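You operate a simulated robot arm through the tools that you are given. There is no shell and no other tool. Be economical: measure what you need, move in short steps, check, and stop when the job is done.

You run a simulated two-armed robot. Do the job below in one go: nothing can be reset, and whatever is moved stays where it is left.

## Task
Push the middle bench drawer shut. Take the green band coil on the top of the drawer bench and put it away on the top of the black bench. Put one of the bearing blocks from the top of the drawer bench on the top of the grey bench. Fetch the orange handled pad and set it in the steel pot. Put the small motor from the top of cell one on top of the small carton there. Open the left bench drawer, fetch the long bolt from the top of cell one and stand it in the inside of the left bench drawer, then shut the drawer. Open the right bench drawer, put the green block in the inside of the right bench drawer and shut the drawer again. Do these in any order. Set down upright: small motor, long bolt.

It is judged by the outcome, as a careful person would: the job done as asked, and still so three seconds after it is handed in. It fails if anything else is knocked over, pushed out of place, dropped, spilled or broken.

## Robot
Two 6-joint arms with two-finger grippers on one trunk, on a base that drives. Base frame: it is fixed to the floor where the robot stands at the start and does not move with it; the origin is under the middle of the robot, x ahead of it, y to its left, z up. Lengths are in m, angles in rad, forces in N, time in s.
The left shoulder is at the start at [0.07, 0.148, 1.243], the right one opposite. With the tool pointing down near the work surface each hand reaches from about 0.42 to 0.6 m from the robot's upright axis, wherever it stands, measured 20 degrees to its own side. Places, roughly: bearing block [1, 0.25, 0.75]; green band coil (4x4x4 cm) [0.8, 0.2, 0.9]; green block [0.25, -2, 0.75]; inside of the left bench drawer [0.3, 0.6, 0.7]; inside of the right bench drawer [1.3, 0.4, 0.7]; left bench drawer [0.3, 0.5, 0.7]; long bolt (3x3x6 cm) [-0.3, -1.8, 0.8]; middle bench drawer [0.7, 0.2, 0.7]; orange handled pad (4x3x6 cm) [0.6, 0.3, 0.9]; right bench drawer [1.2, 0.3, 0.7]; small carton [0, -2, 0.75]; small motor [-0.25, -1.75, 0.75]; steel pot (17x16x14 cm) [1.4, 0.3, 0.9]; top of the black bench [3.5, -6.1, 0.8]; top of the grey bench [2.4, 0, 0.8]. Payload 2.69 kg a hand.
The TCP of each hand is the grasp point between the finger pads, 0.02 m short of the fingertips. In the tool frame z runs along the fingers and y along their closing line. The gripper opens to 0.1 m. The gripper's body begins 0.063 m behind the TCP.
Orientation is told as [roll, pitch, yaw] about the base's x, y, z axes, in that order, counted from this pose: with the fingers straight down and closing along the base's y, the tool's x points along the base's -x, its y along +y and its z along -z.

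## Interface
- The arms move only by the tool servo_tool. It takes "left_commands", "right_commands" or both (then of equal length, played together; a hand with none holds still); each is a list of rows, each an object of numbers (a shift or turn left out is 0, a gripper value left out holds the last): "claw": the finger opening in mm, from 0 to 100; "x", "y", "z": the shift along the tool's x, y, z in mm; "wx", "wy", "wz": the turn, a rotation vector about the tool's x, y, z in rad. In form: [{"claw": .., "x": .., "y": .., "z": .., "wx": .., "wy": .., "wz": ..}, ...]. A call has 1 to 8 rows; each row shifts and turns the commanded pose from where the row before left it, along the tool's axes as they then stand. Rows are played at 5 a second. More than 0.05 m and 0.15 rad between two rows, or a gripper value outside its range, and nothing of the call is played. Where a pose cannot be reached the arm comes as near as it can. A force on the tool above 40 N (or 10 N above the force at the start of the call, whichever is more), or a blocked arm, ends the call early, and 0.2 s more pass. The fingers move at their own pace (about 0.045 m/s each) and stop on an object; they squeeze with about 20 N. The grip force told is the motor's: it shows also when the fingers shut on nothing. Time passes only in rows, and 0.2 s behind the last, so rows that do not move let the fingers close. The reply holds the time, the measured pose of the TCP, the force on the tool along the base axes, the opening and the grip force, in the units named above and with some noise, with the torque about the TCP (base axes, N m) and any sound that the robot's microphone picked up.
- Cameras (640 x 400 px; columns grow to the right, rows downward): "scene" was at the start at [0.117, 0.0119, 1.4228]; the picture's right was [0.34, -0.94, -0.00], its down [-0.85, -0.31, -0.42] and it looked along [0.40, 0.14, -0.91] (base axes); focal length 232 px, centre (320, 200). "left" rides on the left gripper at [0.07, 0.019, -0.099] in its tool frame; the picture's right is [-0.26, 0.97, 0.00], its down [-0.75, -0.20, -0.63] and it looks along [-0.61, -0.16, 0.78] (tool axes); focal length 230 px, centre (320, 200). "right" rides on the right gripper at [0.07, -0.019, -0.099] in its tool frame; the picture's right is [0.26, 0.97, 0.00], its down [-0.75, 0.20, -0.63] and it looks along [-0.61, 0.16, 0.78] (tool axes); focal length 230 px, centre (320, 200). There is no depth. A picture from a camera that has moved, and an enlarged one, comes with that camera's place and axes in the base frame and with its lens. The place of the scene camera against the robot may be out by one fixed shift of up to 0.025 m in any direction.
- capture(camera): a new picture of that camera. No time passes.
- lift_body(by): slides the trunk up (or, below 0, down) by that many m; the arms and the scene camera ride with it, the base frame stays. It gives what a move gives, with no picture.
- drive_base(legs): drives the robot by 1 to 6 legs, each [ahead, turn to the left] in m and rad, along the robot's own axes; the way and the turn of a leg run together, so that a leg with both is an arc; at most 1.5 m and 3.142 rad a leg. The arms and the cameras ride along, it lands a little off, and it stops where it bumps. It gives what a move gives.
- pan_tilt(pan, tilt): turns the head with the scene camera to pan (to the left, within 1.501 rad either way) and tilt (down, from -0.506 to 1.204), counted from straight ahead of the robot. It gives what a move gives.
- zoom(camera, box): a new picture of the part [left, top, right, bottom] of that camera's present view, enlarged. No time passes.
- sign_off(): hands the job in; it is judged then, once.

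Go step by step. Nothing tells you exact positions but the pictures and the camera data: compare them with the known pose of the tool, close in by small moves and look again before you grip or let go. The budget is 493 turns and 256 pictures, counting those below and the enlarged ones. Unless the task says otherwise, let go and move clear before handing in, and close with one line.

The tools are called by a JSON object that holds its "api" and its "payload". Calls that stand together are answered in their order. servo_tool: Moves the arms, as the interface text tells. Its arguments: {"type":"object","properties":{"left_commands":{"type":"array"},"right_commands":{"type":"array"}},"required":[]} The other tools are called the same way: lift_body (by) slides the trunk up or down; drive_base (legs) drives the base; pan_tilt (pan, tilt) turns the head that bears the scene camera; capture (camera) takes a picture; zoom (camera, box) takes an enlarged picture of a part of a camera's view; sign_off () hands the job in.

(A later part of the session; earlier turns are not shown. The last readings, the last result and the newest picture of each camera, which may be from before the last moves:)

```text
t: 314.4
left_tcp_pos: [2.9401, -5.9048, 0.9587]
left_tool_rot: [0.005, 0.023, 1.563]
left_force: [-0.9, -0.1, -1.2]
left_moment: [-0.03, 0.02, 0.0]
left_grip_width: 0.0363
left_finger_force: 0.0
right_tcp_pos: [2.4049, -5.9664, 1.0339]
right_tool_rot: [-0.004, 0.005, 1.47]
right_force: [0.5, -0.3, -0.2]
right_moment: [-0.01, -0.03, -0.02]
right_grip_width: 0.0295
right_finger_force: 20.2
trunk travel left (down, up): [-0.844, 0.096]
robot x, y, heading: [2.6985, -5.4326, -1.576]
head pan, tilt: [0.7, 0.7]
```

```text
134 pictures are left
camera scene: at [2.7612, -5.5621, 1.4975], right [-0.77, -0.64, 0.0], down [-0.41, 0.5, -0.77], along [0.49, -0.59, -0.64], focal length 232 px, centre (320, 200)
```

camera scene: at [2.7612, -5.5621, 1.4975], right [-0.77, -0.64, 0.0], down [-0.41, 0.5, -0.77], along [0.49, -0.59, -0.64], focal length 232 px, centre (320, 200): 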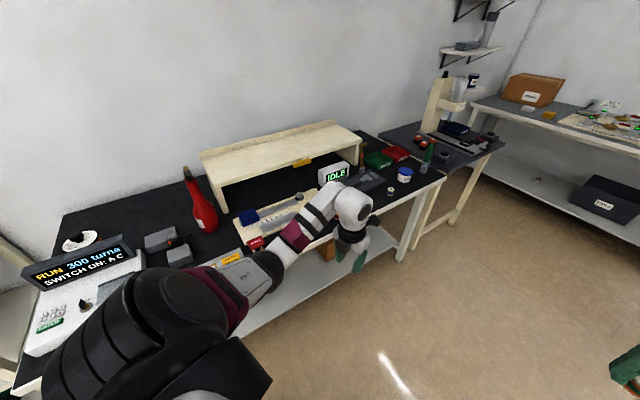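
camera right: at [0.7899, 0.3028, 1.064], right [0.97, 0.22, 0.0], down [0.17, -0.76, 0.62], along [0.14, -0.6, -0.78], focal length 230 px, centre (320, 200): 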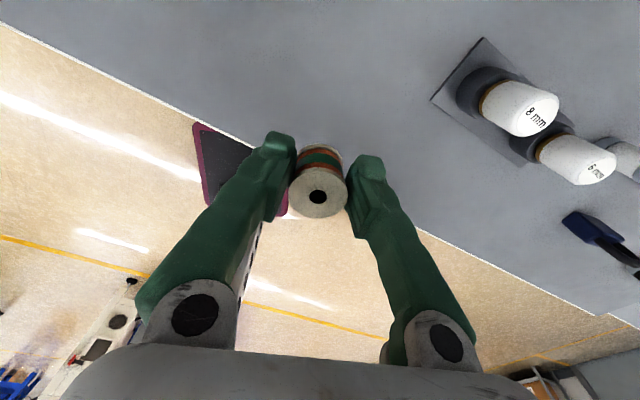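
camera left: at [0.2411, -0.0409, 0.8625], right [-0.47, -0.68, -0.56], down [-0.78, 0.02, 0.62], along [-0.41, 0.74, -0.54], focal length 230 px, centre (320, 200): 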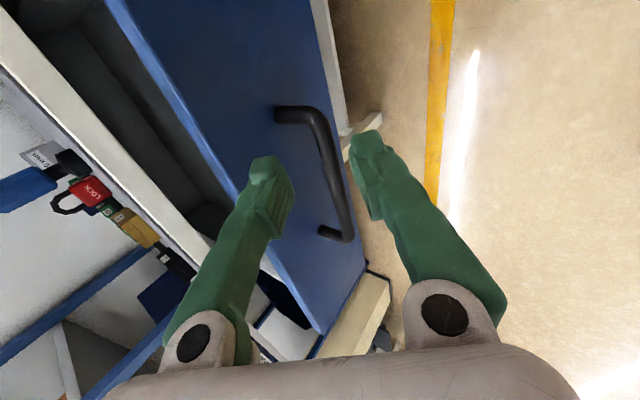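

{"api": "lift_body", "payload": {"by": 0.09}}

{"api": "drive_base", "payload": {"legs": [[0, -0.22], [0.8, 0]]}}

{"api": "drive_base", "payload": {"legs": [[0, 1.4]]}}

{"api": "pan_tilt", "payload": {"pan": 0.0, "tilt": 0.85}}

{"api": "capture", "payload": {"camera": "scene"}}

```text
t: 315.6
left_tcp_pos: [2.94, -5.9046, 1.0495]
left_tool_rot: [0.006, 0.023, 1.563]
left_force: [-0.3, 0.2, -0.2]
left_moment: [0.02, 0.01, 0.02]
left_grip_width: 0.0359
left_finger_force: 0.1
right_tcp_pos: [2.4045, -5.9664, 1.125]
right_tool_rot: [-0.004, 0.006, 1.471]
right_force: [-0.1, 0.3, -0.8]
right_moment: [0.0, 0.02, -0.01]
right_grip_width: 0.0296
right_finger_force: 20.2
trunk travel left (down, up): [-0.934, 0.006]
robot x, y, heading: [2.7001, -5.4356, -1.571]
head pan, tilt: [0.7, 0.7]
```

```text
t: 320.8
left_tcp_pos: [2.6467, -6.7436, 1.0493]
left_tool_rot: [0.005, 0.024, 1.342]
left_force: [0.4, 0.4, -0.2]
left_moment: [0.02, 0.01, 0.02]
left_grip_width: 0.0362
left_finger_force: 0.0
right_tcp_pos: [2.1117, -6.6872, 1.1254]
right_tool_rot: [-0.004, 0.007, 1.251]
right_force: [0.1, 0.3, -0.5]
right_moment: [0.0, -0.01, 0.05]
right_grip_width: 0.0298
right_finger_force: 20.0
trunk travel left (down, up): [-0.934, 0.006]
robot x, y, heading: [2.5148, -6.2353, -1.797]
head pan, tilt: [0.7, 0.7]
```

```text
t: 324.7
left_tcp_pos: [3.0361, -6.1741, 1.0487]
left_tool_rot: [0.005, 0.023, 2.778]
left_force: [0.4, 0.8, -0.9]
left_moment: [0.01, 0.01, -0.01]
left_grip_width: 0.036
left_finger_force: 0.1
right_tcp_pos: [2.9083, -6.6972, 1.124]
right_tool_rot: [-0.005, 0.005, 2.685]
right_force: [0.0, -0.1, -0.2]
right_moment: [0.01, -0.01, 0.0]
right_grip_width: 0.0294
right_finger_force: 19.9
trunk travel left (down, up): [-0.934, 0.006]
robot x, y, heading: [2.5167, -6.233, -0.357]
head pan, tilt: [0.7, 0.7]
```

```text
t: 325.8
left_tcp_pos: [3.0365, -6.1721, 1.0488]
left_tool_rot: [0.008, 0.023, 2.777]
left_force: [-0.9, 0.8, 0.2]
left_moment: [0.0, 0.01, 0.0]
left_grip_width: 0.0359
left_finger_force: 0.1
right_tcp_pos: [2.9077, -6.6966, 1.1235]
right_tool_rot: [-0.004, 0.006, 2.685]
right_force: [0.9, 0.0, -0.7]
right_moment: [0.0, -0.02, -0.04]
right_grip_width: 0.0296
right_finger_force: 20.0
trunk travel left (down, up): [-0.934, 0.006]
robot x, y, heading: [2.5162, -6.2364, -0.358]
head pan, tilt: [0.0, 0.85]
```

```text
133 pictures are left
camera scene: at [2.6445, -6.2906, 1.5752], right [-0.35, -0.94, 0.0], down [-0.7, 0.27, -0.66], along [0.62, -0.23, -0.75], focal length 232 px, centre (320, 200)
```

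scene: 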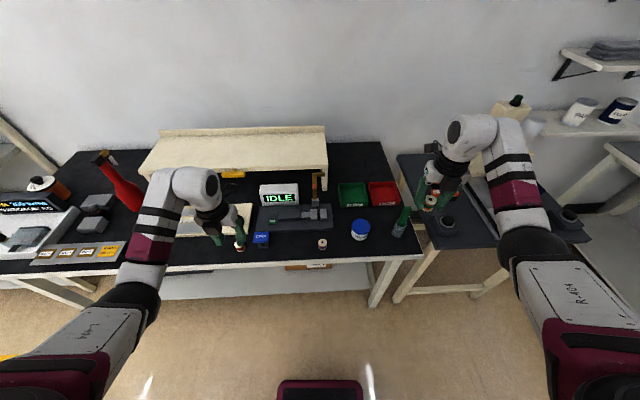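

There's a free spot on the front strip between the CPN box and the small roll. I'll turn left to bring the right hand over it.

{"api": "drive_base", "payload": {"legs": [[0, 0.6]]}}

{"api": "capture", "payload": {"camera": "scene"}}

{"api": "capture", "payload": {"camera": "right"}}

```text
t: 327.9
left_tcp_pos: [2.9062, -5.8851, 1.0495]
left_tool_rot: [0.008, 0.022, -2.891]
left_force: [0.5, -1.0, 0.0]
left_moment: [-0.01, 0.01, 0.01]
left_grip_width: 0.0362
left_finger_force: 0.0
right_tcp_pos: [3.1021, -6.3861, 1.1238]
right_tool_rot: [-0.005, 0.003, -2.985]
right_force: [-0.4, -0.4, 0.3]
right_moment: [0.02, -0.01, 0.0]
right_grip_width: 0.0299
right_finger_force: 20.1
trunk travel left (down, up): [-0.934, 0.006]
robot x, y, heading: [2.5161, -6.2379, 0.252]
head pan, tilt: [0.0, 0.85]
```

```text
132 pictures are left
camera scene: at [2.6492, -6.2146, 1.5752], right [0.25, -0.97, 0.0], down [-0.73, -0.19, -0.66], along [0.64, 0.16, -0.75], focal length 232 px, centre (320, 200)
```

scene: 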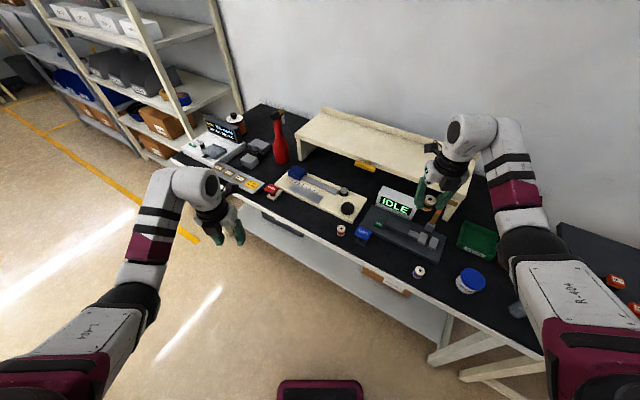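

```text
131 pictures are left
camera right: at [3.1673, -6.3584, 1.2239], right [0.41, -0.91, 0.0], down [-0.71, -0.32, 0.63], along [-0.57, -0.25, -0.78], focal length 230 px, centre (320, 200)
```

right: 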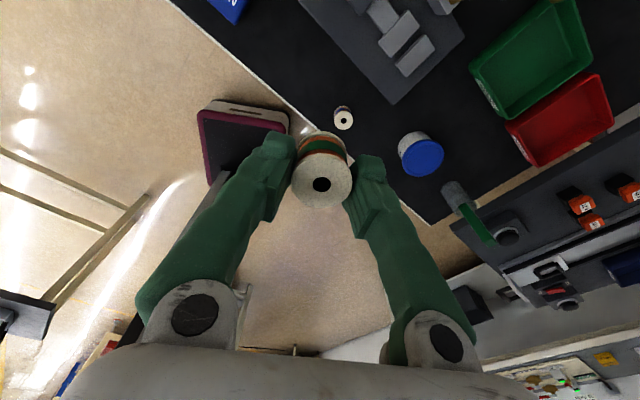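

{"api": "servo_tool", "payload": {"right_commands": [{"x": 8, "y": -27}, {"x": 8, "y": -26}]}}

{"api": "lift_body", "payload": {"by": -0.18}}

{"api": "capture", "payload": {"camera": "right"}}

{"api": "zoom", "payload": {"camera": "scene", "box": [320, 100, 560, 250]}}

```text
t: 328.4
left_tcp_pos: [2.9054, -5.8828, 1.0479]
left_tool_rot: [0.009, 0.023, -2.892]
left_force: [-0.5, -0.8, -0.1]
left_moment: [0.03, 0.0, 0.02]
left_grip_width: 0.0361
left_finger_force: 0.0
right_tcp_pos: [3.1085, -6.3297, 1.1242]
right_tool_rot: [-0.002, 0.005, -2.983]
right_force: [-0.4, 0.9, 0.4]
right_moment: [-0.04, 0.01, -0.01]
right_grip_width: 0.0297
right_finger_force: 20.2
trunk travel left (down, up): [-0.934, 0.006]
robot x, y, heading: [2.5147, -6.2366, 0.246]
head pan, tilt: [0.0, 0.85]
```

```text
t: 330.4
left_tcp_pos: [2.9045, -5.8835, 0.8683]
left_tool_rot: [0.007, 0.023, -2.89]
left_force: [0.5, -0.4, -0.2]
left_moment: [-0.01, 0.02, 0.04]
left_grip_width: 0.036
left_finger_force: 0.1
right_tcp_pos: [3.1077, -6.3315, 0.9443]
right_tool_rot: [-0.005, 0.005, -2.985]
right_force: [-1.2, 0.1, -0.3]
right_moment: [-0.04, -0.01, -0.01]
right_grip_width: 0.0297
right_finger_force: 20.1
trunk travel left (down, up): [-0.754, 0.186]
robot x, y, heading: [2.5135, -6.237, 0.252]
head pan, tilt: [0.0, 0.85]
```

```text
130 pictures are left
camera right: at [3.1735, -6.3033, 1.0445], right [0.41, -0.91, 0.0], down [-0.71, -0.32, 0.63], along [-0.57, -0.25, -0.78], focal length 230 px, centre (320, 200)
```

right: 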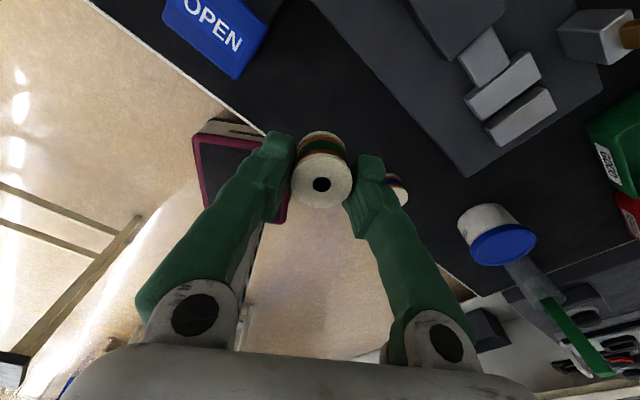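

```text
2.67 times, centred on (440, 175) of scene
camera zoom: at [2.6486, -6.2134, 1.3953], right [0.25, -0.97, 0.0], down [-0.73, -0.19, -0.66], along [0.64, 0.16, -0.75], focal length 620 px, centre (0, 267)
```

zoom: 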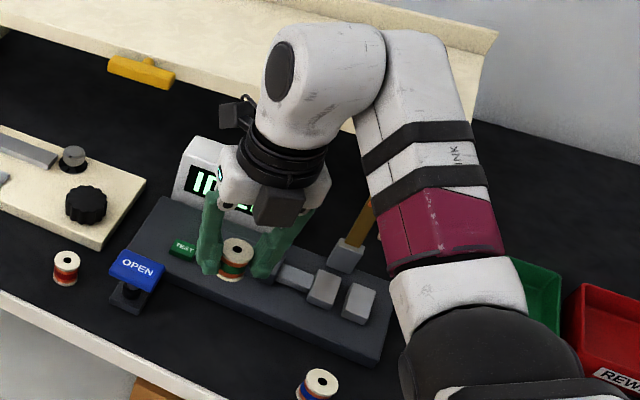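

The drop point sits centred in the free strip. Lower slowly to contact.

{"api": "lift_body", "payload": {"by": -0.075}}

{"api": "lift_body", "payload": {"by": -0.015}}

{"api": "lift_body", "payload": {"by": -0.01}}

{"api": "capture", "payload": {"camera": "right"}}

```text
t: 331.6
left_tcp_pos: [2.9062, -5.8836, 0.7943]
left_tool_rot: [0.007, 0.024, -2.894]
left_force: [0.5, -1.2, 0.4]
left_moment: [0.01, -0.01, 0.01]
left_grip_width: 0.0357
left_finger_force: 0.0
right_tcp_pos: [3.1081, -6.3322, 0.8697]
right_tool_rot: [-0.006, 0.005, -2.985]
right_force: [0.4, 0.9, -0.2]
right_moment: [0.0, 0.03, 0.01]
right_grip_width: 0.0294
right_finger_force: 20.6
trunk travel left (down, up): [-0.679, 0.261]
robot x, y, heading: [2.5186, -6.2363, 0.248]
head pan, tilt: [0.0, 0.85]
```

```text
t: 332.2
left_tcp_pos: [2.9037, -5.8844, 0.7794]
left_tool_rot: [0.008, 0.024, -2.893]
left_force: [0.0, -0.1, -0.4]
left_moment: [-0.04, 0.0, -0.01]
left_grip_width: 0.036
left_finger_force: 0.0
right_tcp_pos: [3.1078, -6.3316, 0.8547]
right_tool_rot: [-0.006, 0.005, -2.985]
right_force: [-0.3, 0.0, 0.2]
right_moment: [0.01, 0.0, 0.03]
right_grip_width: 0.0296
right_finger_force: 20.3
trunk travel left (down, up): [-0.664, 0.276]
robot x, y, heading: [2.5146, -6.2366, 0.244]
head pan, tilt: [0.0, 0.85]
```

```text
t: 332.8
left_tcp_pos: [2.9049, -5.8855, 0.7694]
left_tool_rot: [0.008, 0.023, -2.892]
left_force: [-0.9, 0.7, -0.1]
left_moment: [0.0, 0.01, 0.02]
left_grip_width: 0.0358
left_finger_force: 0.0
right_tcp_pos: [3.1074, -6.3312, 0.8457]
right_tool_rot: [-0.006, 0.004, -2.983]
right_force: [0.8, 0.1, 1.0]
right_moment: [0.01, -0.02, 0.02]
right_grip_width: 0.0297
right_finger_force: 20.0
trunk travel left (down, up): [-0.654, 0.286]
robot x, y, heading: [2.5185, -6.2381, 0.255]
head pan, tilt: [0.0, 0.85]
```

```text
128 pictures are left
camera right: at [3.1735, -6.3033, 0.9444], right [0.41, -0.91, 0.0], down [-0.71, -0.32, 0.63], along [-0.57, -0.25, -0.78], focal length 230 px, centre (320, 200)
```

right: 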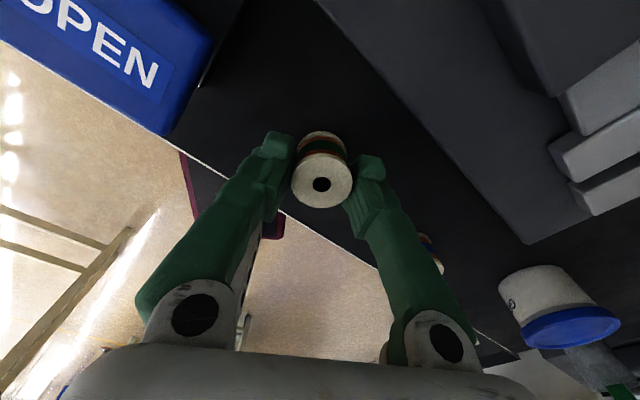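

{"api": "lift_body", "payload": {"by": -0.01}}

{"api": "lift_body", "payload": {"by": -0.008}}

{"api": "lift_body", "payload": {"by": -0.008}}

```text
t: 333.4
left_tcp_pos: [2.9047, -5.8845, 0.7593]
left_tool_rot: [0.008, 0.023, -2.893]
left_force: [0.5, 0.1, 0.2]
left_moment: [0.02, 0.02, -0.02]
left_grip_width: 0.0357
left_finger_force: 0.1
right_tcp_pos: [3.1074, -6.3311, 0.8358]
right_tool_rot: [-0.004, 0.005, -2.985]
right_force: [-0.7, 0.0, -1.0]
right_moment: [-0.02, -0.02, 0.01]
right_grip_width: 0.0294
right_finger_force: 20.0
trunk travel left (down, up): [-0.644, 0.296]
robot x, y, heading: [2.5153, -6.2389, 0.255]
head pan, tilt: [0.0, 0.85]
```

```text
t: 333.9
left_tcp_pos: [2.9041, -5.8845, 0.7514]
left_tool_rot: [0.009, 0.026, -2.893]
left_force: [-0.5, 0.3, 0.7]
left_moment: [0.03, 0.02, 0.01]
left_grip_width: 0.0361
left_finger_force: 0.0
right_tcp_pos: [3.1075, -6.3319, 0.83]
right_tool_rot: [-0.006, 0.012, -2.982]
right_force: [3.1, -0.1, 16.1]
right_moment: [-0.06, -0.13, 0.01]
right_grip_width: 0.0296
right_finger_force: 19.8
trunk travel left (down, up): [-0.636, 0.304]
robot x, y, heading: [2.5129, -6.2387, 0.252]
head pan, tilt: [0.0, 0.85]
```

```text
t: 334.5
left_tcp_pos: [2.9028, -5.8847, 0.7449]
left_tool_rot: [0.008, 0.025, -2.892]
left_force: [0.7, -0.5, 0.3]
left_moment: [0.0, 0.03, 0.02]
left_grip_width: 0.0356
left_finger_force: 0.0
right_tcp_pos: [3.1058, -6.3306, 0.8217]
right_tool_rot: [-0.005, 0.008, -2.983]
right_force: [1.6, -0.7, 19.5]
right_moment: [0.03, -0.08, 0.01]
right_grip_width: 0.0296
right_finger_force: 19.9
trunk travel left (down, up): [-0.628, 0.312]
robot x, y, heading: [2.5152, -6.2362, 0.255]
head pan, tilt: [0.0, 0.85]
```

Contact. Release and rise.

{"api": "servo_tool", "payload": {"right_commands": [{"claw": 50}, {"claw": 50}, {"claw": 50}]}}

{"api": "lift_body", "payload": {"by": 0.25}}

{"api": "capture", "payload": {"camera": "right"}}

{"api": "zoom", "payload": {"camera": "scene", "box": [320, 130, 560, 280]}}

```text
t: 335.3
left_tcp_pos: [2.9034, -5.8837, 0.7432]
left_tool_rot: [0.012, 0.024, -2.893]
left_force: [0.7, 0.1, 0.4]
left_moment: [-0.02, 0.02, -0.01]
left_grip_width: 0.0358
left_finger_force: 0.0
right_tcp_pos: [3.1056, -6.3304, 0.8197]
right_tool_rot: [-0.002, 0.006, -2.985]
right_force: [-3.6, 7.1, 8.4]
right_moment: [-0.08, 0.04, -0.11]
right_grip_width: 0.0444
right_finger_force: 0.1
trunk travel left (down, up): [-0.628, 0.312]
robot x, y, heading: [2.5142, -6.2414, 0.256]
head pan, tilt: [0.0, 0.85]
```

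```text
t: 337.9
left_tcp_pos: [2.9048, -5.8854, 0.9929]
left_tool_rot: [0.007, 0.023, -2.892]
left_force: [-0.2, -0.6, 0.2]
left_moment: [-0.03, -0.02, 0.01]
left_grip_width: 0.0361
left_finger_force: 0.0
right_tcp_pos: [3.1083, -6.3323, 1.0685]
right_tool_rot: [-0.004, 0.005, -2.986]
right_force: [0.2, 0.9, -0.4]
right_moment: [-0.03, 0.02, 0.05]
right_grip_width: 0.0501
right_finger_force: 0.1
trunk travel left (down, up): [-0.878, 0.062]
robot x, y, heading: [2.512, -6.2385, 0.254]
head pan, tilt: [0.0, 0.85]
```

```text
127 pictures are left
camera right: at [3.1736, -6.3032, 1.1684], right [0.41, -0.91, 0.0], down [-0.71, -0.32, 0.63], along [-0.57, -0.25, -0.78], focal length 230 px, centre (320, 200)
```

right: 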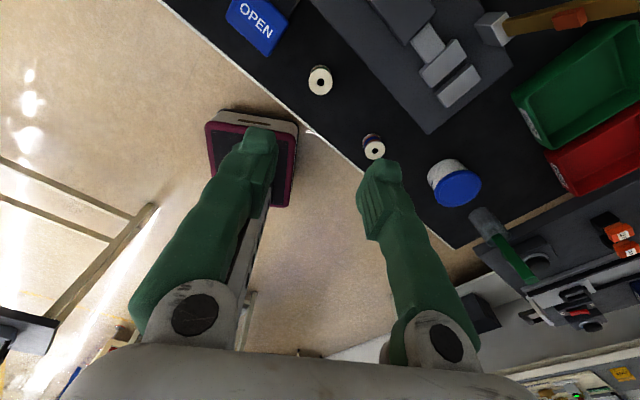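

```text
2.67 times, centred on (440, 205) of scene
camera zoom: at [2.6488, -6.2132, 1.5192], right [0.25, -0.97, 0.0], down [-0.73, -0.19, -0.66], along [0.64, 0.16, -0.75], focal length 620 px, centre (0, 187)
```

zoom: 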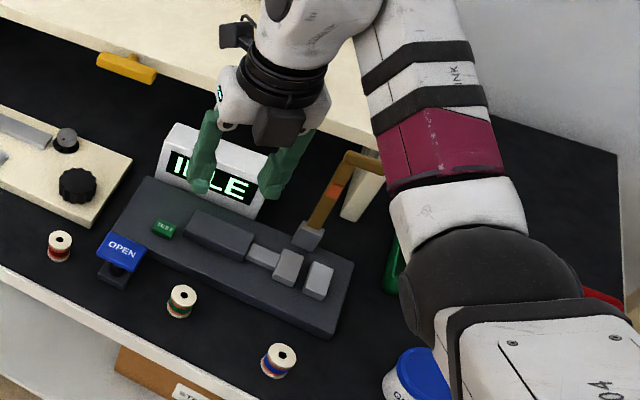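

The green-band coil now stands on the black bench. Next I'll drive back toward cell one.

{"api": "drive_base", "payload": {"legs": [[-0.12, 0], [0, 1.15], [1.5, 0], [0.25, 0]]}}

{"api": "capture", "payload": {"camera": "scene"}}

```text
t: 350.6
left_tcp_pos: [2.4354, -4.0175, 0.9938]
left_tool_rot: [0.006, 0.025, -1.682]
left_force: [0.3, -0.4, -0.3]
left_moment: [0.03, 0.01, 0.01]
left_grip_width: 0.0361
left_finger_force: 0.1
right_tcp_pos: [2.927, -3.9864, 1.0714]
right_tool_rot: [-0.005, 0.008, -1.775]
right_force: [-0.1, -0.5, -0.8]
right_moment: [0.05, 0.0, -0.02]
right_grip_width: 0.05
right_finger_force: 0.1
trunk travel left (down, up): [-0.878, 0.062]
robot x, y, heading: [2.6262, -4.5028, 1.46]
head pan, tilt: [0.0, 0.85]
```

```text
125 pictures are left
camera scene: at [2.6507, -4.3899, 1.5198], right [0.99, -0.11, 0.0], down [-0.08, -0.74, -0.66], along [0.07, 0.66, -0.75], focal length 232 px, centre (320, 200)
```

scene: 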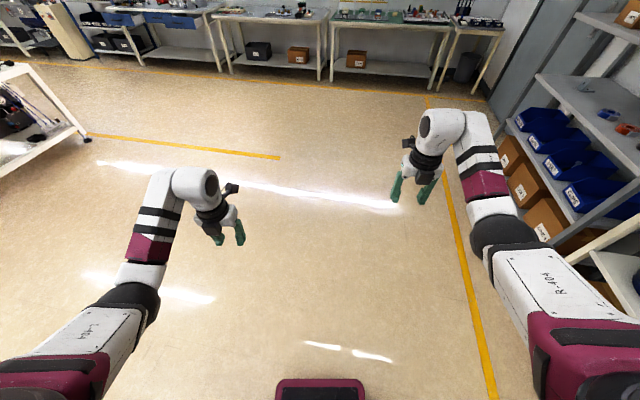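

{"api": "drive_base", "payload": {"legs": [[0, 0.615], [1.5, 0], [1.5, 0], [1.0, 0], [0, 1.3]]}}

{"api": "capture", "payload": {"camera": "scene"}}

```text
t: 374.7
left_tcp_pos: [0.2515, -1.3439, 0.9935]
left_tool_rot: [0.007, 0.023, 0.188]
left_force: [0.1, -0.6, 0.2]
left_moment: [0.0, -0.01, 0.0]
left_grip_width: 0.036
left_finger_force: 0.0
right_tcp_pos: [0.0779, -0.8861, 1.0683]
right_tool_rot: [-0.006, 0.004, 0.095]
right_force: [-0.7, -0.1, 0.1]
right_moment: [0.02, 0.0, 0.03]
right_grip_width: 0.0501
right_finger_force: 0.0
trunk travel left (down, up): [-0.878, 0.062]
robot x, y, heading: [0.6657, -1.0179, -2.959]
head pan, tilt: [0.0, 0.85]
```

```text
124 pictures are left
camera scene: at [0.5461, -1.0504, 1.5192], right [-0.19, 0.98, 0.0], down [0.74, 0.14, -0.66], along [-0.65, -0.12, -0.75], focal length 232 px, centre (320, 200)
```

scene: 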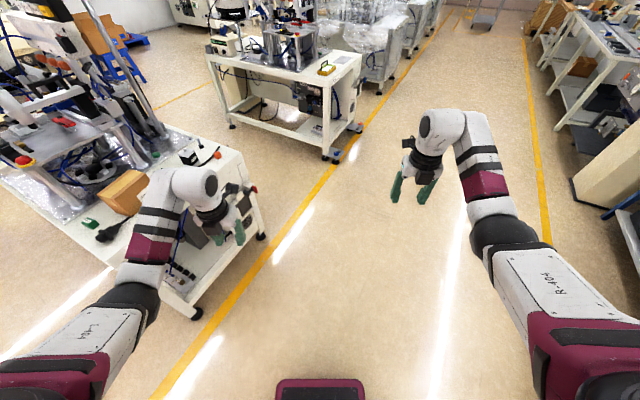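

{"api": "drive_base", "payload": {"legs": [[0, -0.08], [0.55, 0], [0, 1.19]]}}

{"api": "capture", "payload": {"camera": "scene"}}

```text
t: 381.4
left_tcp_pos: [0.2128, -1.5847, 0.9924]
left_tool_rot: [0.008, 0.023, 1.298]
left_force: [1.1, 0.5, 0.6]
left_moment: [-0.03, 0.0, -0.02]
left_grip_width: 0.0361
left_finger_force: 0.1
right_tcp_pos: [-0.2744, -1.5384, 1.0681]
right_tool_rot: [-0.004, 0.003, 1.206]
right_force: [0.4, 0.1, 0.6]
right_moment: [0.0, -0.03, -0.01]
right_grip_width: 0.05
right_finger_force: 0.0
trunk travel left (down, up): [-0.878, 0.062]
robot x, y, heading: [0.0997, -1.0728, -1.842]
head pan, tilt: [0.0, 0.85]
```

```text
123 pictures are left
camera scene: at [0.0776, -1.2043, 1.5192], right [-0.96, 0.27, 0.0], down [0.2, 0.72, -0.66], along [-0.18, -0.64, -0.75], focal length 232 px, centre (320, 200)
```

scene: 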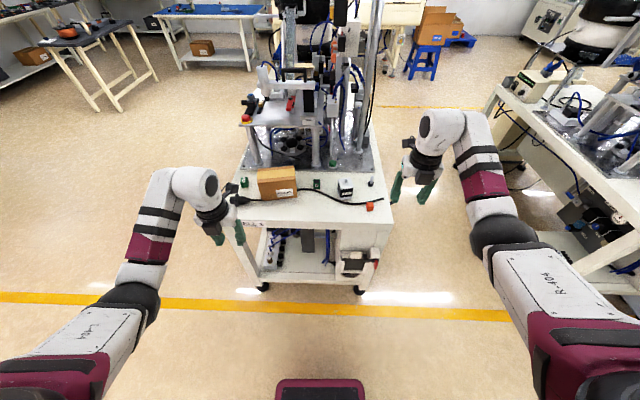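

{"api": "zoom", "payload": {"camera": "scene", "box": [220, 140, 420, 265]}}

```text
3.20 times, centred on (320, 202) of scene
camera zoom: at [0.0776, -1.2043, 1.5192], right [-0.96, 0.27, 0.0], down [0.2, 0.72, -0.66], along [-0.18, -0.64, -0.75], focal length 744 px, centre (320, 192)
```

zoom: 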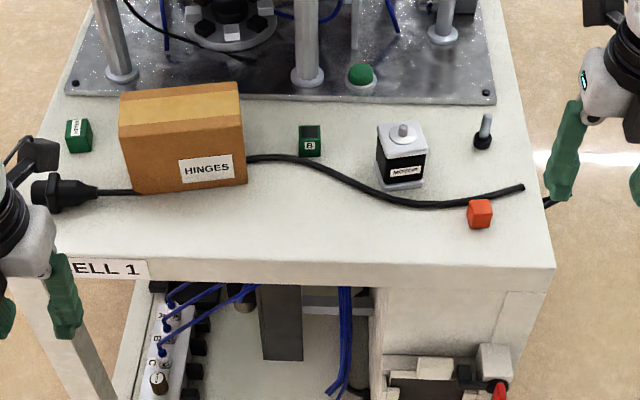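

Cell one is clear to view. The green block is the left cube near x=0.2, with the carton, motor and bolt to its right. I'll move the left hand aside, then drive closer for the motor.

{"api": "zoom", "payload": {"camera": "scene", "box": [230, 160, 310, 210]}}

{"api": "servo_tool", "payload": {"left_commands": [{"y": -25, "z": -8}, {"y": -25, "z": -8}, {"y": -25, "z": -8}, {"y": -25, "z": -8}, {"y": -25, "z": -8}], "right_commands": [{"claw": 90}, {"z": 0}, {"z": 0}, {"z": 0}, {"z": 0}]}}

{"api": "drive_base", "payload": {"legs": [[0, 0.1], [0.25, 0]]}}

{"api": "capture", "payload": {"camera": "scene"}}

{"api": "capture", "payload": {"camera": "right"}}

```text
8.00 times, centred on (270, 185) of scene
camera zoom: at [0.0776, -1.2043, 1.5192], right [-0.96, 0.27, 0.0], down [0.2, 0.72, -0.66], along [-0.18, -0.64, -0.75], focal length 1859 px, centre (720, 320)
```

zoom: 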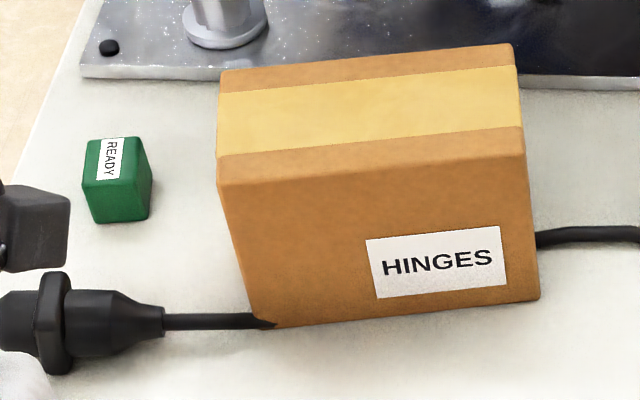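

```text
t: 382.6
left_tcp_pos: [0.3348, -1.6186, 1.0319]
left_tool_rot: [0.007, 0.023, 1.296]
left_force: [0.3, 0.1, -0.4]
left_moment: [0.04, 0.02, 0.0]
left_grip_width: 0.0359
left_finger_force: 0.0
right_tcp_pos: [-0.2743, -1.5388, 1.0691]
right_tool_rot: [-0.002, 0.003, 1.207]
right_force: [-0.3, 0.4, -0.3]
right_moment: [0.01, 0.0, -0.01]
right_grip_width: 0.0899
right_finger_force: 0.0
trunk travel left (down, up): [-0.878, 0.062]
robot x, y, heading: [0.1018, -1.0724, -1.843]
head pan, tilt: [0.0, 0.85]
```

```text
t: 385.0
left_tcp_pos: [0.3417, -1.8352, 1.0331]
left_tool_rot: [0.006, 0.026, 1.394]
left_force: [0.8, 0.4, 0.7]
left_moment: [-0.05, -0.02, 0.0]
left_grip_width: 0.0358
left_finger_force: 0.1
right_tcp_pos: [-0.2719, -1.8124, 1.0709]
right_tool_rot: [-0.007, 0.007, 1.302]
right_force: [-0.8, 0.7, 0.3]
right_moment: [-0.06, 0.02, -0.01]
right_grip_width: 0.0903
right_finger_force: 0.2
trunk travel left (down, up): [-0.878, 0.062]
robot x, y, heading: [0.0588, -1.3193, -1.744]
head pan, tilt: [0.0, 0.85]
```

```text
120 pictures are left
camera scene: at [0.048, -1.4455, 1.5198], right [-0.98, 0.17, 0.0], down [0.13, 0.74, -0.66], along [-0.12, -0.65, -0.75], focal length 232 px, centre (320, 200)
```

scene: 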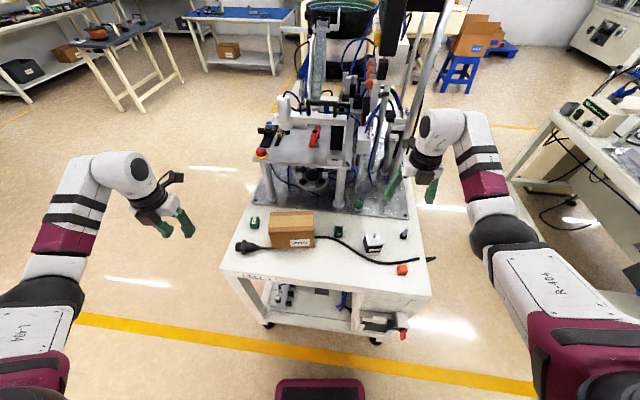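

```text
119 pictures are left
camera right: at [-0.2717, -1.8843, 1.1706], right [-1.0, 0.01, 0.0], down [0.0, 0.78, 0.62], along [0.01, 0.62, -0.78], focal length 230 px, centre (320, 200)
```

right: 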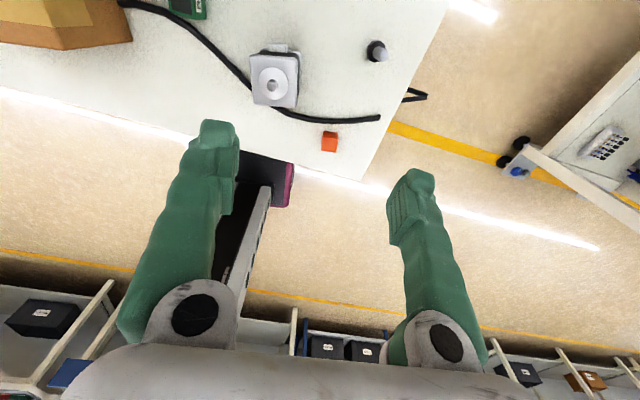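

{"api": "servo_tool", "payload": {"right_commands": [{"y": -30, "wz": -0.1}, {"y": -30, "wz": -0.1}, {"z": 25}, {"z": 25}, {"z": 25}]}}

{"api": "capture", "payload": {"camera": "right"}}

```text
t: 386.2
left_tcp_pos: [0.3416, -1.8386, 1.0319]
left_tool_rot: [0.008, 0.023, 1.393]
left_force: [0.7, -0.1, 0.6]
left_moment: [0.03, 0.01, 0.06]
left_grip_width: 0.036
left_finger_force: 0.1
right_tcp_pos: [-0.2109, -1.8301, 0.9913]
right_tool_rot: [-0.003, 0.004, 1.503]
right_force: [0.0, 0.9, -0.1]
right_moment: [0.01, 0.04, 0.02]
right_grip_width: 0.0899
right_finger_force: 0.0
trunk travel left (down, up): [-0.878, 0.062]
robot x, y, heading: [0.0564, -1.3113, -1.745]
head pan, tilt: [0.0, 0.85]
```

```text
118 pictures are left
camera right: at [-0.1964, -1.9006, 1.0908], right [-0.98, -0.19, 0.0], down [-0.15, 0.77, 0.63], along [-0.12, 0.61, -0.78], focal length 230 px, centre (320, 200)
```

right: 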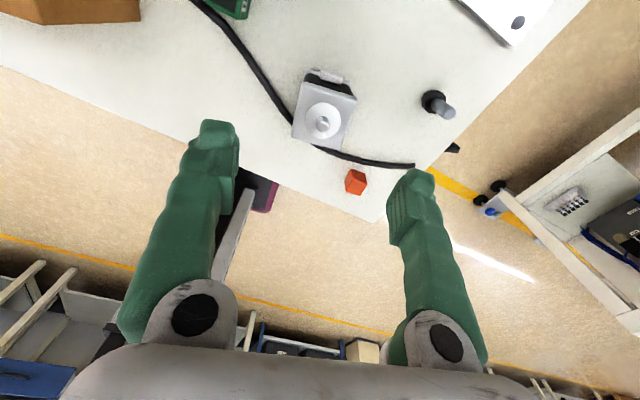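

{"api": "servo_tool", "payload": {"right_commands": [{"x": -3, "y": 4, "z": 25}, {"z": 25}, {"z": 25}, {"z": 25}, {"z": 25}, {"z": 20}]}}

{"api": "capture", "payload": {"camera": "right"}}

{"api": "zoom", "payload": {"camera": "scene", "box": [320, 180, 480, 280]}}

```text
t: 387.6
left_tcp_pos: [0.3406, -1.8371, 1.0322]
left_tool_rot: [0.008, 0.022, 1.395]
left_force: [-0.3, 0.3, 0.5]
left_moment: [0.01, -0.03, 0.04]
left_grip_width: 0.036
left_finger_force: 0.1
right_tcp_pos: [-0.2222, -1.8162, 0.8556]
right_tool_rot: [-0.003, 0.008, 1.501]
right_force: [0.1, -0.3, 0.0]
right_moment: [0.0, 0.03, 0.0]
right_grip_width: 0.0897
right_finger_force: 0.1
right hand out of reach, approached as far as the arm can: row 3, 5, 6
trunk travel left (down, up): [-0.878, 0.062]
robot x, y, heading: [0.0603, -1.3151, -1.744]
head pan, tilt: [0.0, 0.85]
```

```text
117 pictures are left
camera right: at [-0.2083, -1.8863, 0.9558], right [-0.98, -0.19, 0.0], down [-0.15, 0.77, 0.62], along [-0.12, 0.61, -0.78], focal length 230 px, centre (320, 200)
```

right: 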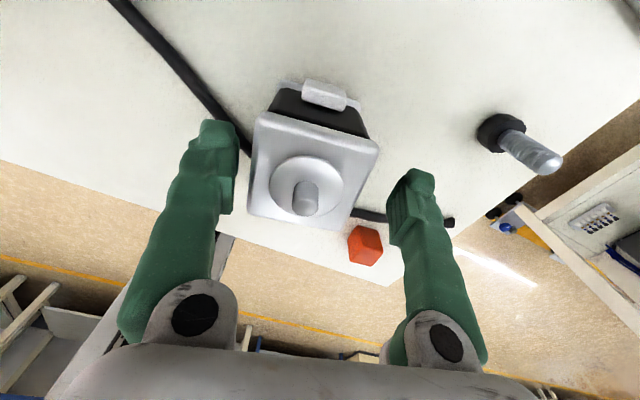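

```text
4.00 times, centred on (400, 230) of scene
camera zoom: at [0.0472, -1.4509, 1.5193], right [-0.98, 0.17, 0.0], down [0.13, 0.74, -0.66], along [-0.11, -0.65, -0.75], focal length 929 px, centre (0, 80)
```

zoom: 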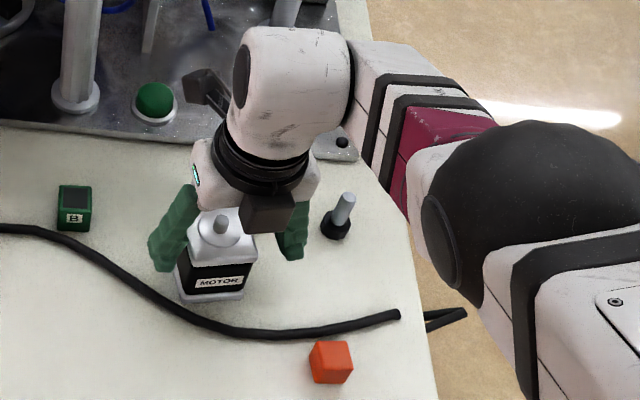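

{"api": "lift_body", "payload": {"by": -0.018}}

{"api": "zoom", "payload": {"camera": "scene", "box": [340, 190, 440, 252]}}

```text
t: 388.2
left_tcp_pos: [0.3404, -1.8391, 1.0147]
left_tool_rot: [0.006, 0.022, 1.397]
left_force: [-0.2, 0.4, -0.4]
left_moment: [-0.01, 0.02, 0.05]
left_grip_width: 0.0359
left_finger_force: 0.0
right_tcp_pos: [-0.2229, -1.8157, 0.8388]
right_tool_rot: [-0.002, 0.004, 1.503]
right_force: [0.3, 0.1, 0.0]
right_moment: [0.0, -0.01, 0.0]
right_grip_width: 0.0901
right_finger_force: 0.1
trunk travel left (down, up): [-0.86, 0.08]
robot x, y, heading: [0.0661, -1.3165, -1.753]
head pan, tilt: [0.0, 0.85]
```

```text
6.40 times, centred on (390, 221) of scene
camera zoom: at [0.0474, -1.4516, 1.5011], right [-0.98, 0.17, 0.0], down [0.13, 0.74, -0.66], along [-0.11, -0.65, -0.75], focal length 1487 px, centre (-128, 66)
```

zoom: 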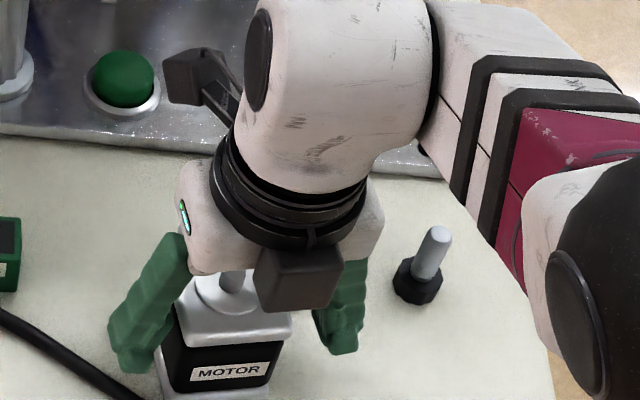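

{"api": "servo_tool", "payload": {"right_commands": [{"x": 6, "y": -2}, {"x": 5, "y": -3}]}}

{"api": "capture", "payload": {"camera": "right"}}

```text
t: 388.8
left_tcp_pos: [0.3408, -1.8384, 1.0151]
left_tool_rot: [0.007, 0.021, 1.394]
left_force: [0.2, -0.4, 1.0]
left_moment: [0.02, -0.01, 0.01]
left_grip_width: 0.036
left_finger_force: 0.0
right_tcp_pos: [-0.218, -1.8193, 0.8419]
right_tool_rot: [-0.002, 0.006, 1.503]
right_force: [0.3, 0.8, -0.9]
right_moment: [0.01, -0.01, -0.03]
right_grip_width: 0.09
right_finger_force: 0.2
right hand out of reach, approached as far as the arm can: row 1, 2
trunk travel left (down, up): [-0.86, 0.08]
robot x, y, heading: [0.0629, -1.317, -1.747]
head pan, tilt: [0.0, 0.85]
```

```text
114 pictures are left
camera right: at [-0.2032, -1.89, 0.9417], right [-0.98, -0.19, 0.0], down [-0.15, 0.77, 0.62], along [-0.12, 0.61, -0.78], focal length 230 px, centre (320, 200)
```

right: 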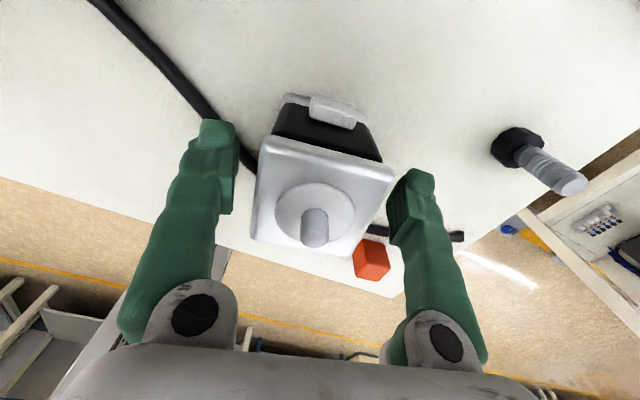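

{"api": "drive_base", "payload": {"legs": [[0.018, 0]]}}

{"api": "capture", "payload": {"camera": "right"}}

```text
t: 389.6
left_tcp_pos: [0.3386, -1.8521, 1.0153]
left_tool_rot: [0.008, 0.027, 1.393]
left_force: [-0.2, 1.4, 0.6]
left_moment: [-0.04, 0.02, 0.0]
left_grip_width: 0.036
left_finger_force: 0.1
right_tcp_pos: [-0.2194, -1.8332, 0.8451]
right_tool_rot: [-0.001, 0.009, 1.503]
right_force: [-0.1, -0.1, 0.3]
right_moment: [-0.04, 0.01, -0.03]
right_grip_width: 0.0901
right_finger_force: 0.2
trunk travel left (down, up): [-0.86, 0.08]
robot x, y, heading: [0.0569, -1.333, -1.741]
head pan, tilt: [0.0, 0.85]
```

```text
113 pictures are left
camera right: at [-0.2054, -1.9042, 0.9444], right [-0.98, -0.19, 0.0], down [-0.15, 0.77, 0.62], along [-0.12, 0.61, -0.78], focal length 230 px, centre (320, 200)
```

right: 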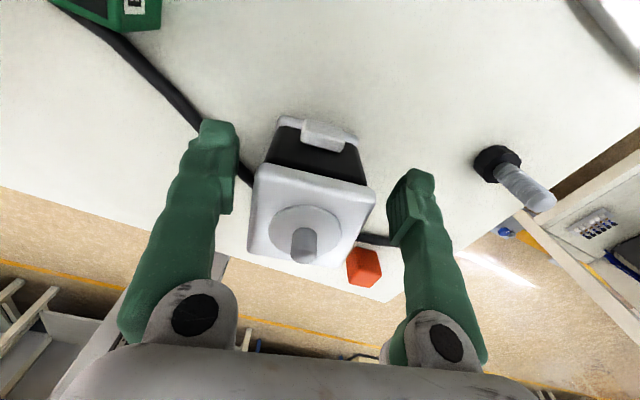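

{"api": "servo_tool", "payload": {"right_commands": [{"y": -4}, {"claw": 40}, {"claw": 40}, {"claw": 40}, {"claw": 40}, {"claw": 40}]}}

{"api": "lift_body", "payload": {"by": 0.03}}

{"api": "capture", "payload": {"camera": "right"}}

```text
t: 391.0
left_tcp_pos: [0.3397, -1.8548, 1.0146]
left_tool_rot: [0.01, 0.023, 1.394]
left_force: [0.5, 0.4, -0.1]
left_moment: [0.0, 0.05, -0.03]
left_grip_width: 0.0361
left_finger_force: 0.1
right_tcp_pos: [-0.215, -1.8356, 0.8441]
right_tool_rot: [-0.002, 0.003, 1.502]
right_force: [0.9, 2.7, 4.6]
right_moment: [-0.05, -0.06, -0.04]
right_grip_width: 0.0558
right_finger_force: 20.0
trunk travel left (down, up): [-0.86, 0.08]
robot x, y, heading: [0.0577, -1.3343, -1.743]
head pan, tilt: [0.0, 0.85]
```

```text
t: 391.8
left_tcp_pos: [0.3379, -1.8554, 1.0431]
left_tool_rot: [0.007, 0.022, 1.394]
left_force: [0.0, 0.0, 1.0]
left_moment: [-0.02, 0.01, -0.01]
left_grip_width: 0.0364
left_finger_force: 0.0
right_tcp_pos: [-0.2165, -1.8368, 0.8715]
right_tool_rot: [-0.004, 0.004, 1.502]
right_force: [0.3, 0.1, -6.6]
right_moment: [-0.11, 0.03, 0.03]
right_grip_width: 0.0553
right_finger_force: 19.9
trunk travel left (down, up): [-0.89, 0.05]
robot x, y, heading: [0.0537, -1.3351, -1.745]
head pan, tilt: [0.0, 0.85]
```

```text
112 pictures are left
camera right: at [-0.2025, -1.9078, 0.9709], right [-0.98, -0.19, 0.0], down [-0.15, 0.76, 0.63], along [-0.12, 0.61, -0.78], focal length 230 px, centre (320, 200)
```

right: 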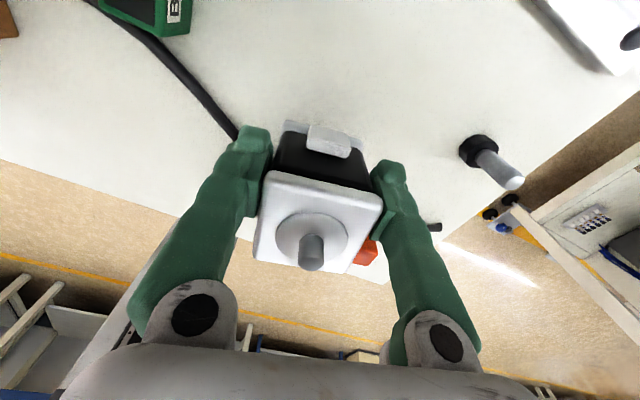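

The motor is held. I'll raise it well above the carton top, then turn left to bring it over the carton.

{"api": "servo_tool", "payload": {"right_commands": [{"z": -20}, {"z": -20}, {"z": -20}, {"z": -20}, {"z": -20}]}}

{"api": "lift_body", "payload": {"by": 0.045}}

{"api": "capture", "payload": {"camera": "scene"}}

```text
t: 392.9
left_tcp_pos: [0.3388, -1.8564, 1.0441]
left_tool_rot: [0.008, 0.02, 1.393]
left_force: [0.2, 0.3, 0.0]
left_moment: [0.02, 0.02, 0.0]
left_grip_width: 0.0361
left_finger_force: 0.1
right_tcp_pos: [-0.2192, -1.8747, 0.9518]
right_tool_rot: [-0.005, 0.002, 1.503]
right_force: [-0.4, -0.3, -7.3]
right_moment: [-0.09, 0.05, -0.02]
right_grip_width: 0.0553
right_finger_force: 20.4
right hand out of reach, approached as far as the arm can: row 1, 2, 3, 4, 5
trunk travel left (down, up): [-0.89, 0.05]
robot x, y, heading: [0.057, -1.3323, -1.742]
head pan, tilt: [0.0, 0.85]
```

```text
t: 393.8
left_tcp_pos: [0.3377, -1.8569, 1.0886]
left_tool_rot: [0.008, 0.021, 1.395]
left_force: [-0.2, 0.6, -0.2]
left_moment: [0.01, -0.02, -0.01]
left_grip_width: 0.0363
left_finger_force: 0.1
right_tcp_pos: [-0.2213, -1.8743, 0.9962]
right_tool_rot: [-0.003, 0.0, 1.503]
right_force: [0.2, -0.5, -4.8]
right_moment: [-0.09, 0.03, -0.03]
right_grip_width: 0.0553
right_finger_force: 20.2
trunk travel left (down, up): [-0.935, 0.005]
robot x, y, heading: [0.055, -1.3331, -1.745]
head pan, tilt: [0.0, 0.85]
```

```text
111 pictures are left
camera scene: at [0.0435, -1.4711, 1.576], right [-0.98, 0.17, 0.0], down [0.13, 0.74, -0.66], along [-0.11, -0.65, -0.75], focal length 232 px, centre (320, 200)
```

scene: 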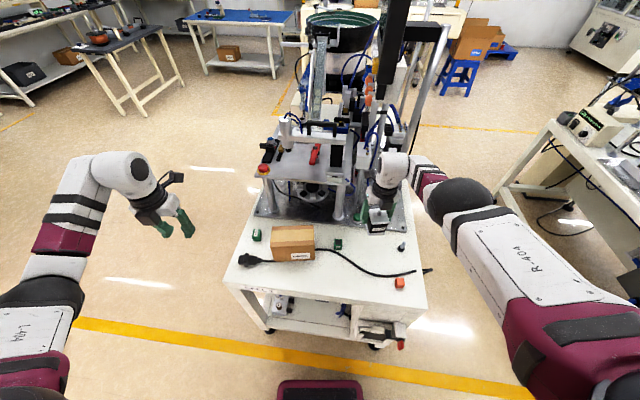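

{"api": "drive_base", "payload": {"legs": [[-0.12, 0], [0, 0.4]]}}

{"api": "servo_tool", "payload": {"right_commands": [{"wz": 0.15}, {"wz": 0.15}, {"wz": 0.15}]}}

{"api": "capture", "payload": {"camera": "scene"}}

{"api": "capture", "payload": {"camera": "right"}}

```text
t: 396.1
left_tcp_pos: [0.4973, -1.5896, 1.1009]
left_tool_rot: [-0.001, 0.041, 1.705]
left_force: [0.0, 0.1, -0.4]
left_moment: [0.05, 0.0, 0.0]
left_grip_width: 0.0361
left_finger_force: 0.1
right_tcp_pos: [-0.0154, -1.8314, 1.0033]
right_tool_rot: [0.007, 0.076, 1.842]
right_force: [-0.9, 1.7, -8.8]
right_moment: [-0.04, -0.04, 0.04]
right_grip_width: 0.0553
right_finger_force: 20.1
trunk travel left (down, up): [-0.935, 0.005]
robot x, y, heading: [0.0786, -1.2149, -1.429]
head pan, tilt: [0.0, 0.85]
stopped in leg 2: the robot was blocked; the commanded pose is now the measured one
```

```text
t: 396.9
left_tcp_pos: [0.5033, -1.5935, 1.0968]
left_tool_rot: [0.007, 0.037, 1.706]
left_force: [-0.1, -0.3, -0.1]
left_moment: [0.04, -0.01, -0.02]
left_grip_width: 0.0359
left_finger_force: 0.1
right_tcp_pos: [-0.0124, -1.8332, 1.0]
right_tool_rot: [-0.021, 0.06, 1.386]
right_force: [-0.5, -0.7, -6.4]
right_moment: [-0.04, 0.02, 0.0]
right_grip_width: 0.0555
right_finger_force: 19.6
trunk travel left (down, up): [-0.935, 0.005]
robot x, y, heading: [0.075, -1.2136, -1.425]
head pan, tilt: [0.0, 0.85]
```

```text
110 pictures are left
camera scene: at [0.1062, -1.3566, 1.5757], right [-0.99, -0.14, 0.0], down [-0.11, 0.75, -0.66], along [0.09, -0.65, -0.75], focal length 232 px, centre (320, 200)
```

scene: 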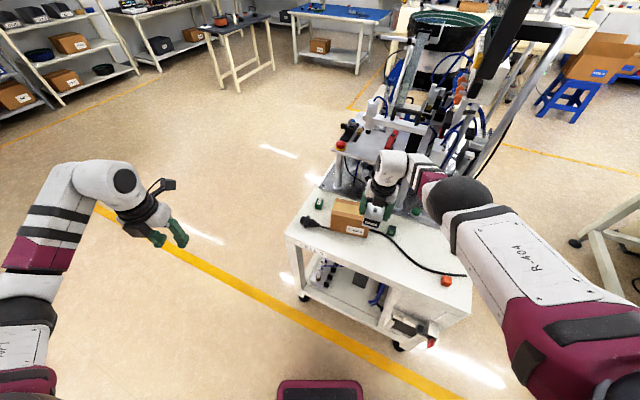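

```text
109 pictures are left
camera right: at [-0.0071, -1.8987, 1.1036], right [-1.0, -0.08, 0.0], down [-0.07, 0.81, 0.58], along [-0.04, 0.58, -0.82], focal length 230 px, centre (320, 200)
```

right: 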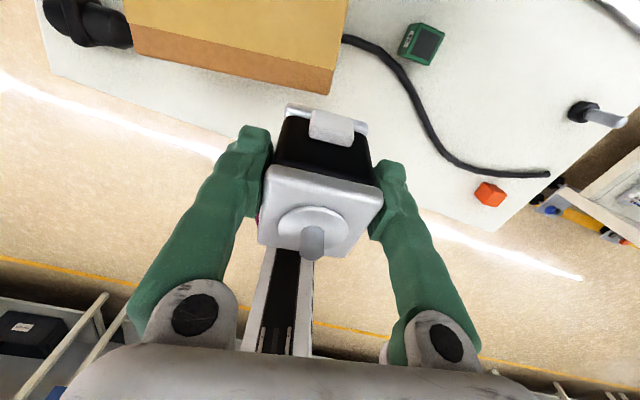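

{"api": "servo_tool", "payload": {"right_commands": [{"wy": -0.03, "wx": -0.01}, {"wy": -0.03, "wx": -0.01}]}}

{"api": "drive_base", "payload": {"legs": [[0, 0.07]]}}

{"api": "capture", "payload": {"camera": "right"}}

```text
t: 397.5
left_tcp_pos: [0.5004, -1.5925, 1.0979]
left_tool_rot: [0.005, 0.04, 1.706]
left_force: [-0.5, 0.3, -0.6]
left_moment: [0.01, -0.03, 0.0]
left_grip_width: 0.036
left_finger_force: 0.0
right_tcp_pos: [-0.0165, -1.8207, 1.0056]
right_tool_rot: [-0.004, 0.005, 1.389]
right_force: [-1.0, 0.8, -7.5]
right_moment: [-0.05, -0.01, 0.03]
right_grip_width: 0.0559
right_finger_force: 20.1
right hand out of reach, approached as far as the arm can: row 1, 2
trunk travel left (down, up): [-0.935, 0.005]
robot x, y, heading: [0.0794, -1.2127, -1.429]
head pan, tilt: [0.0, 0.85]
```

```text
t: 398.4
left_tcp_pos: [0.5232, -1.5641, 1.0988]
left_tool_rot: [0.001, 0.038, 1.773]
left_force: [0.8, 0.1, -0.2]
left_moment: [-0.02, -0.04, 0.02]
left_grip_width: 0.0361
left_finger_force: 0.1
right_tcp_pos: [0.0223, -1.8291, 1.0048]
right_tool_rot: [-0.005, 0.003, 1.457]
right_force: [1.4, -1.7, -4.1]
right_moment: [0.07, 0.05, 0.02]
right_grip_width: 0.0552
right_finger_force: 19.7
trunk travel left (down, up): [-0.935, 0.005]
robot x, y, heading: [0.0745, -1.2125, -1.358]
head pan, tilt: [0.0, 0.85]
```

```text
108 pictures are left
camera right: at [0.0325, -1.8998, 1.1041], right [-0.99, -0.15, 0.0], down [-0.12, 0.77, 0.63], along [-0.09, 0.62, -0.78], focal length 230 px, centre (320, 200)
```

right: 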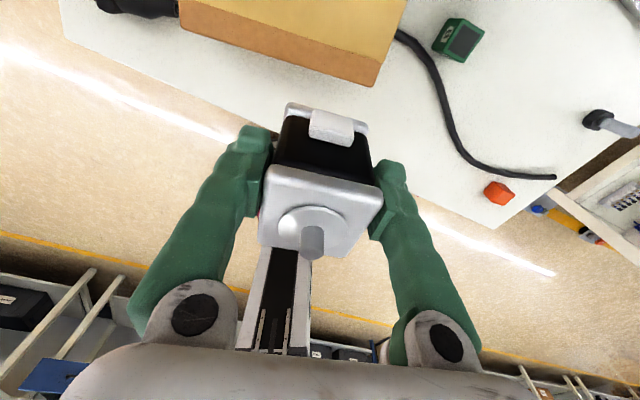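

{"api": "drive_base", "payload": {"legs": [[0.06, 0]]}}

{"api": "capture", "payload": {"camera": "right"}}

{"api": "zoom", "payload": {"camera": "scene", "box": [280, 130, 440, 230]}}

```text
t: 399.3
left_tcp_pos: [0.5387, -1.6317, 1.0951]
left_tool_rot: [0.008, 0.017, 1.767]
left_force: [-0.4, 0.6, -0.7]
left_moment: [-0.01, -0.03, 0.0]
left_grip_width: 0.0363
left_finger_force: 0.1
right_tcp_pos: [0.0474, -1.9238, 0.9881]
right_tool_rot: [0.004, -0.01, 1.455]
right_force: [-0.4, 0.9, -7.9]
right_moment: [-0.06, -0.05, 0.0]
right_grip_width: 0.0551
right_finger_force: 19.9
trunk travel left (down, up): [-0.935, 0.005]
robot x, y, heading: [0.0875, -1.2781, -1.361]
head pan, tilt: [0.0, 0.85]
```

```text
107 pictures are left
camera right: at [0.0592, -1.9964, 1.0877], right [-0.99, -0.15, 0.0], down [-0.11, 0.76, 0.64], along [-0.09, 0.63, -0.77], focal length 230 px, centre (320, 200)
```

right: 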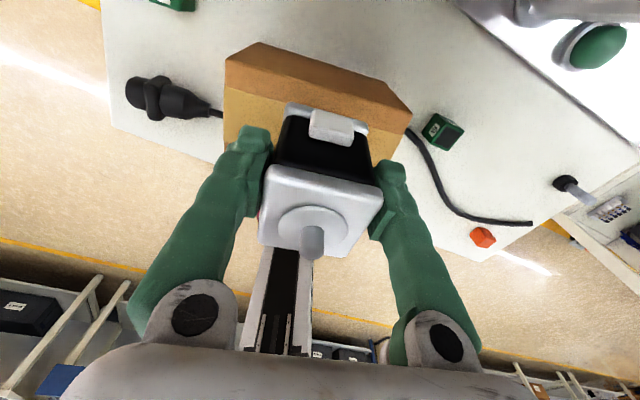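

```text
4.00 times, centred on (360, 180) of scene
camera zoom: at [0.1387, -1.4668, 1.5751], right [-0.98, -0.21, 0.0], down [-0.16, 0.76, -0.63], along [0.13, -0.62, -0.78], focal length 929 px, centre (160, 280)
```

zoom: 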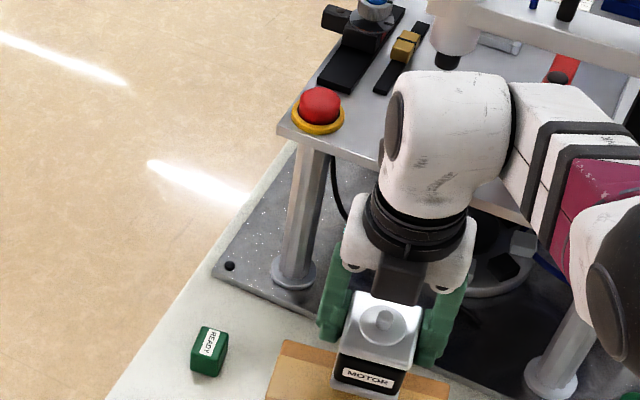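

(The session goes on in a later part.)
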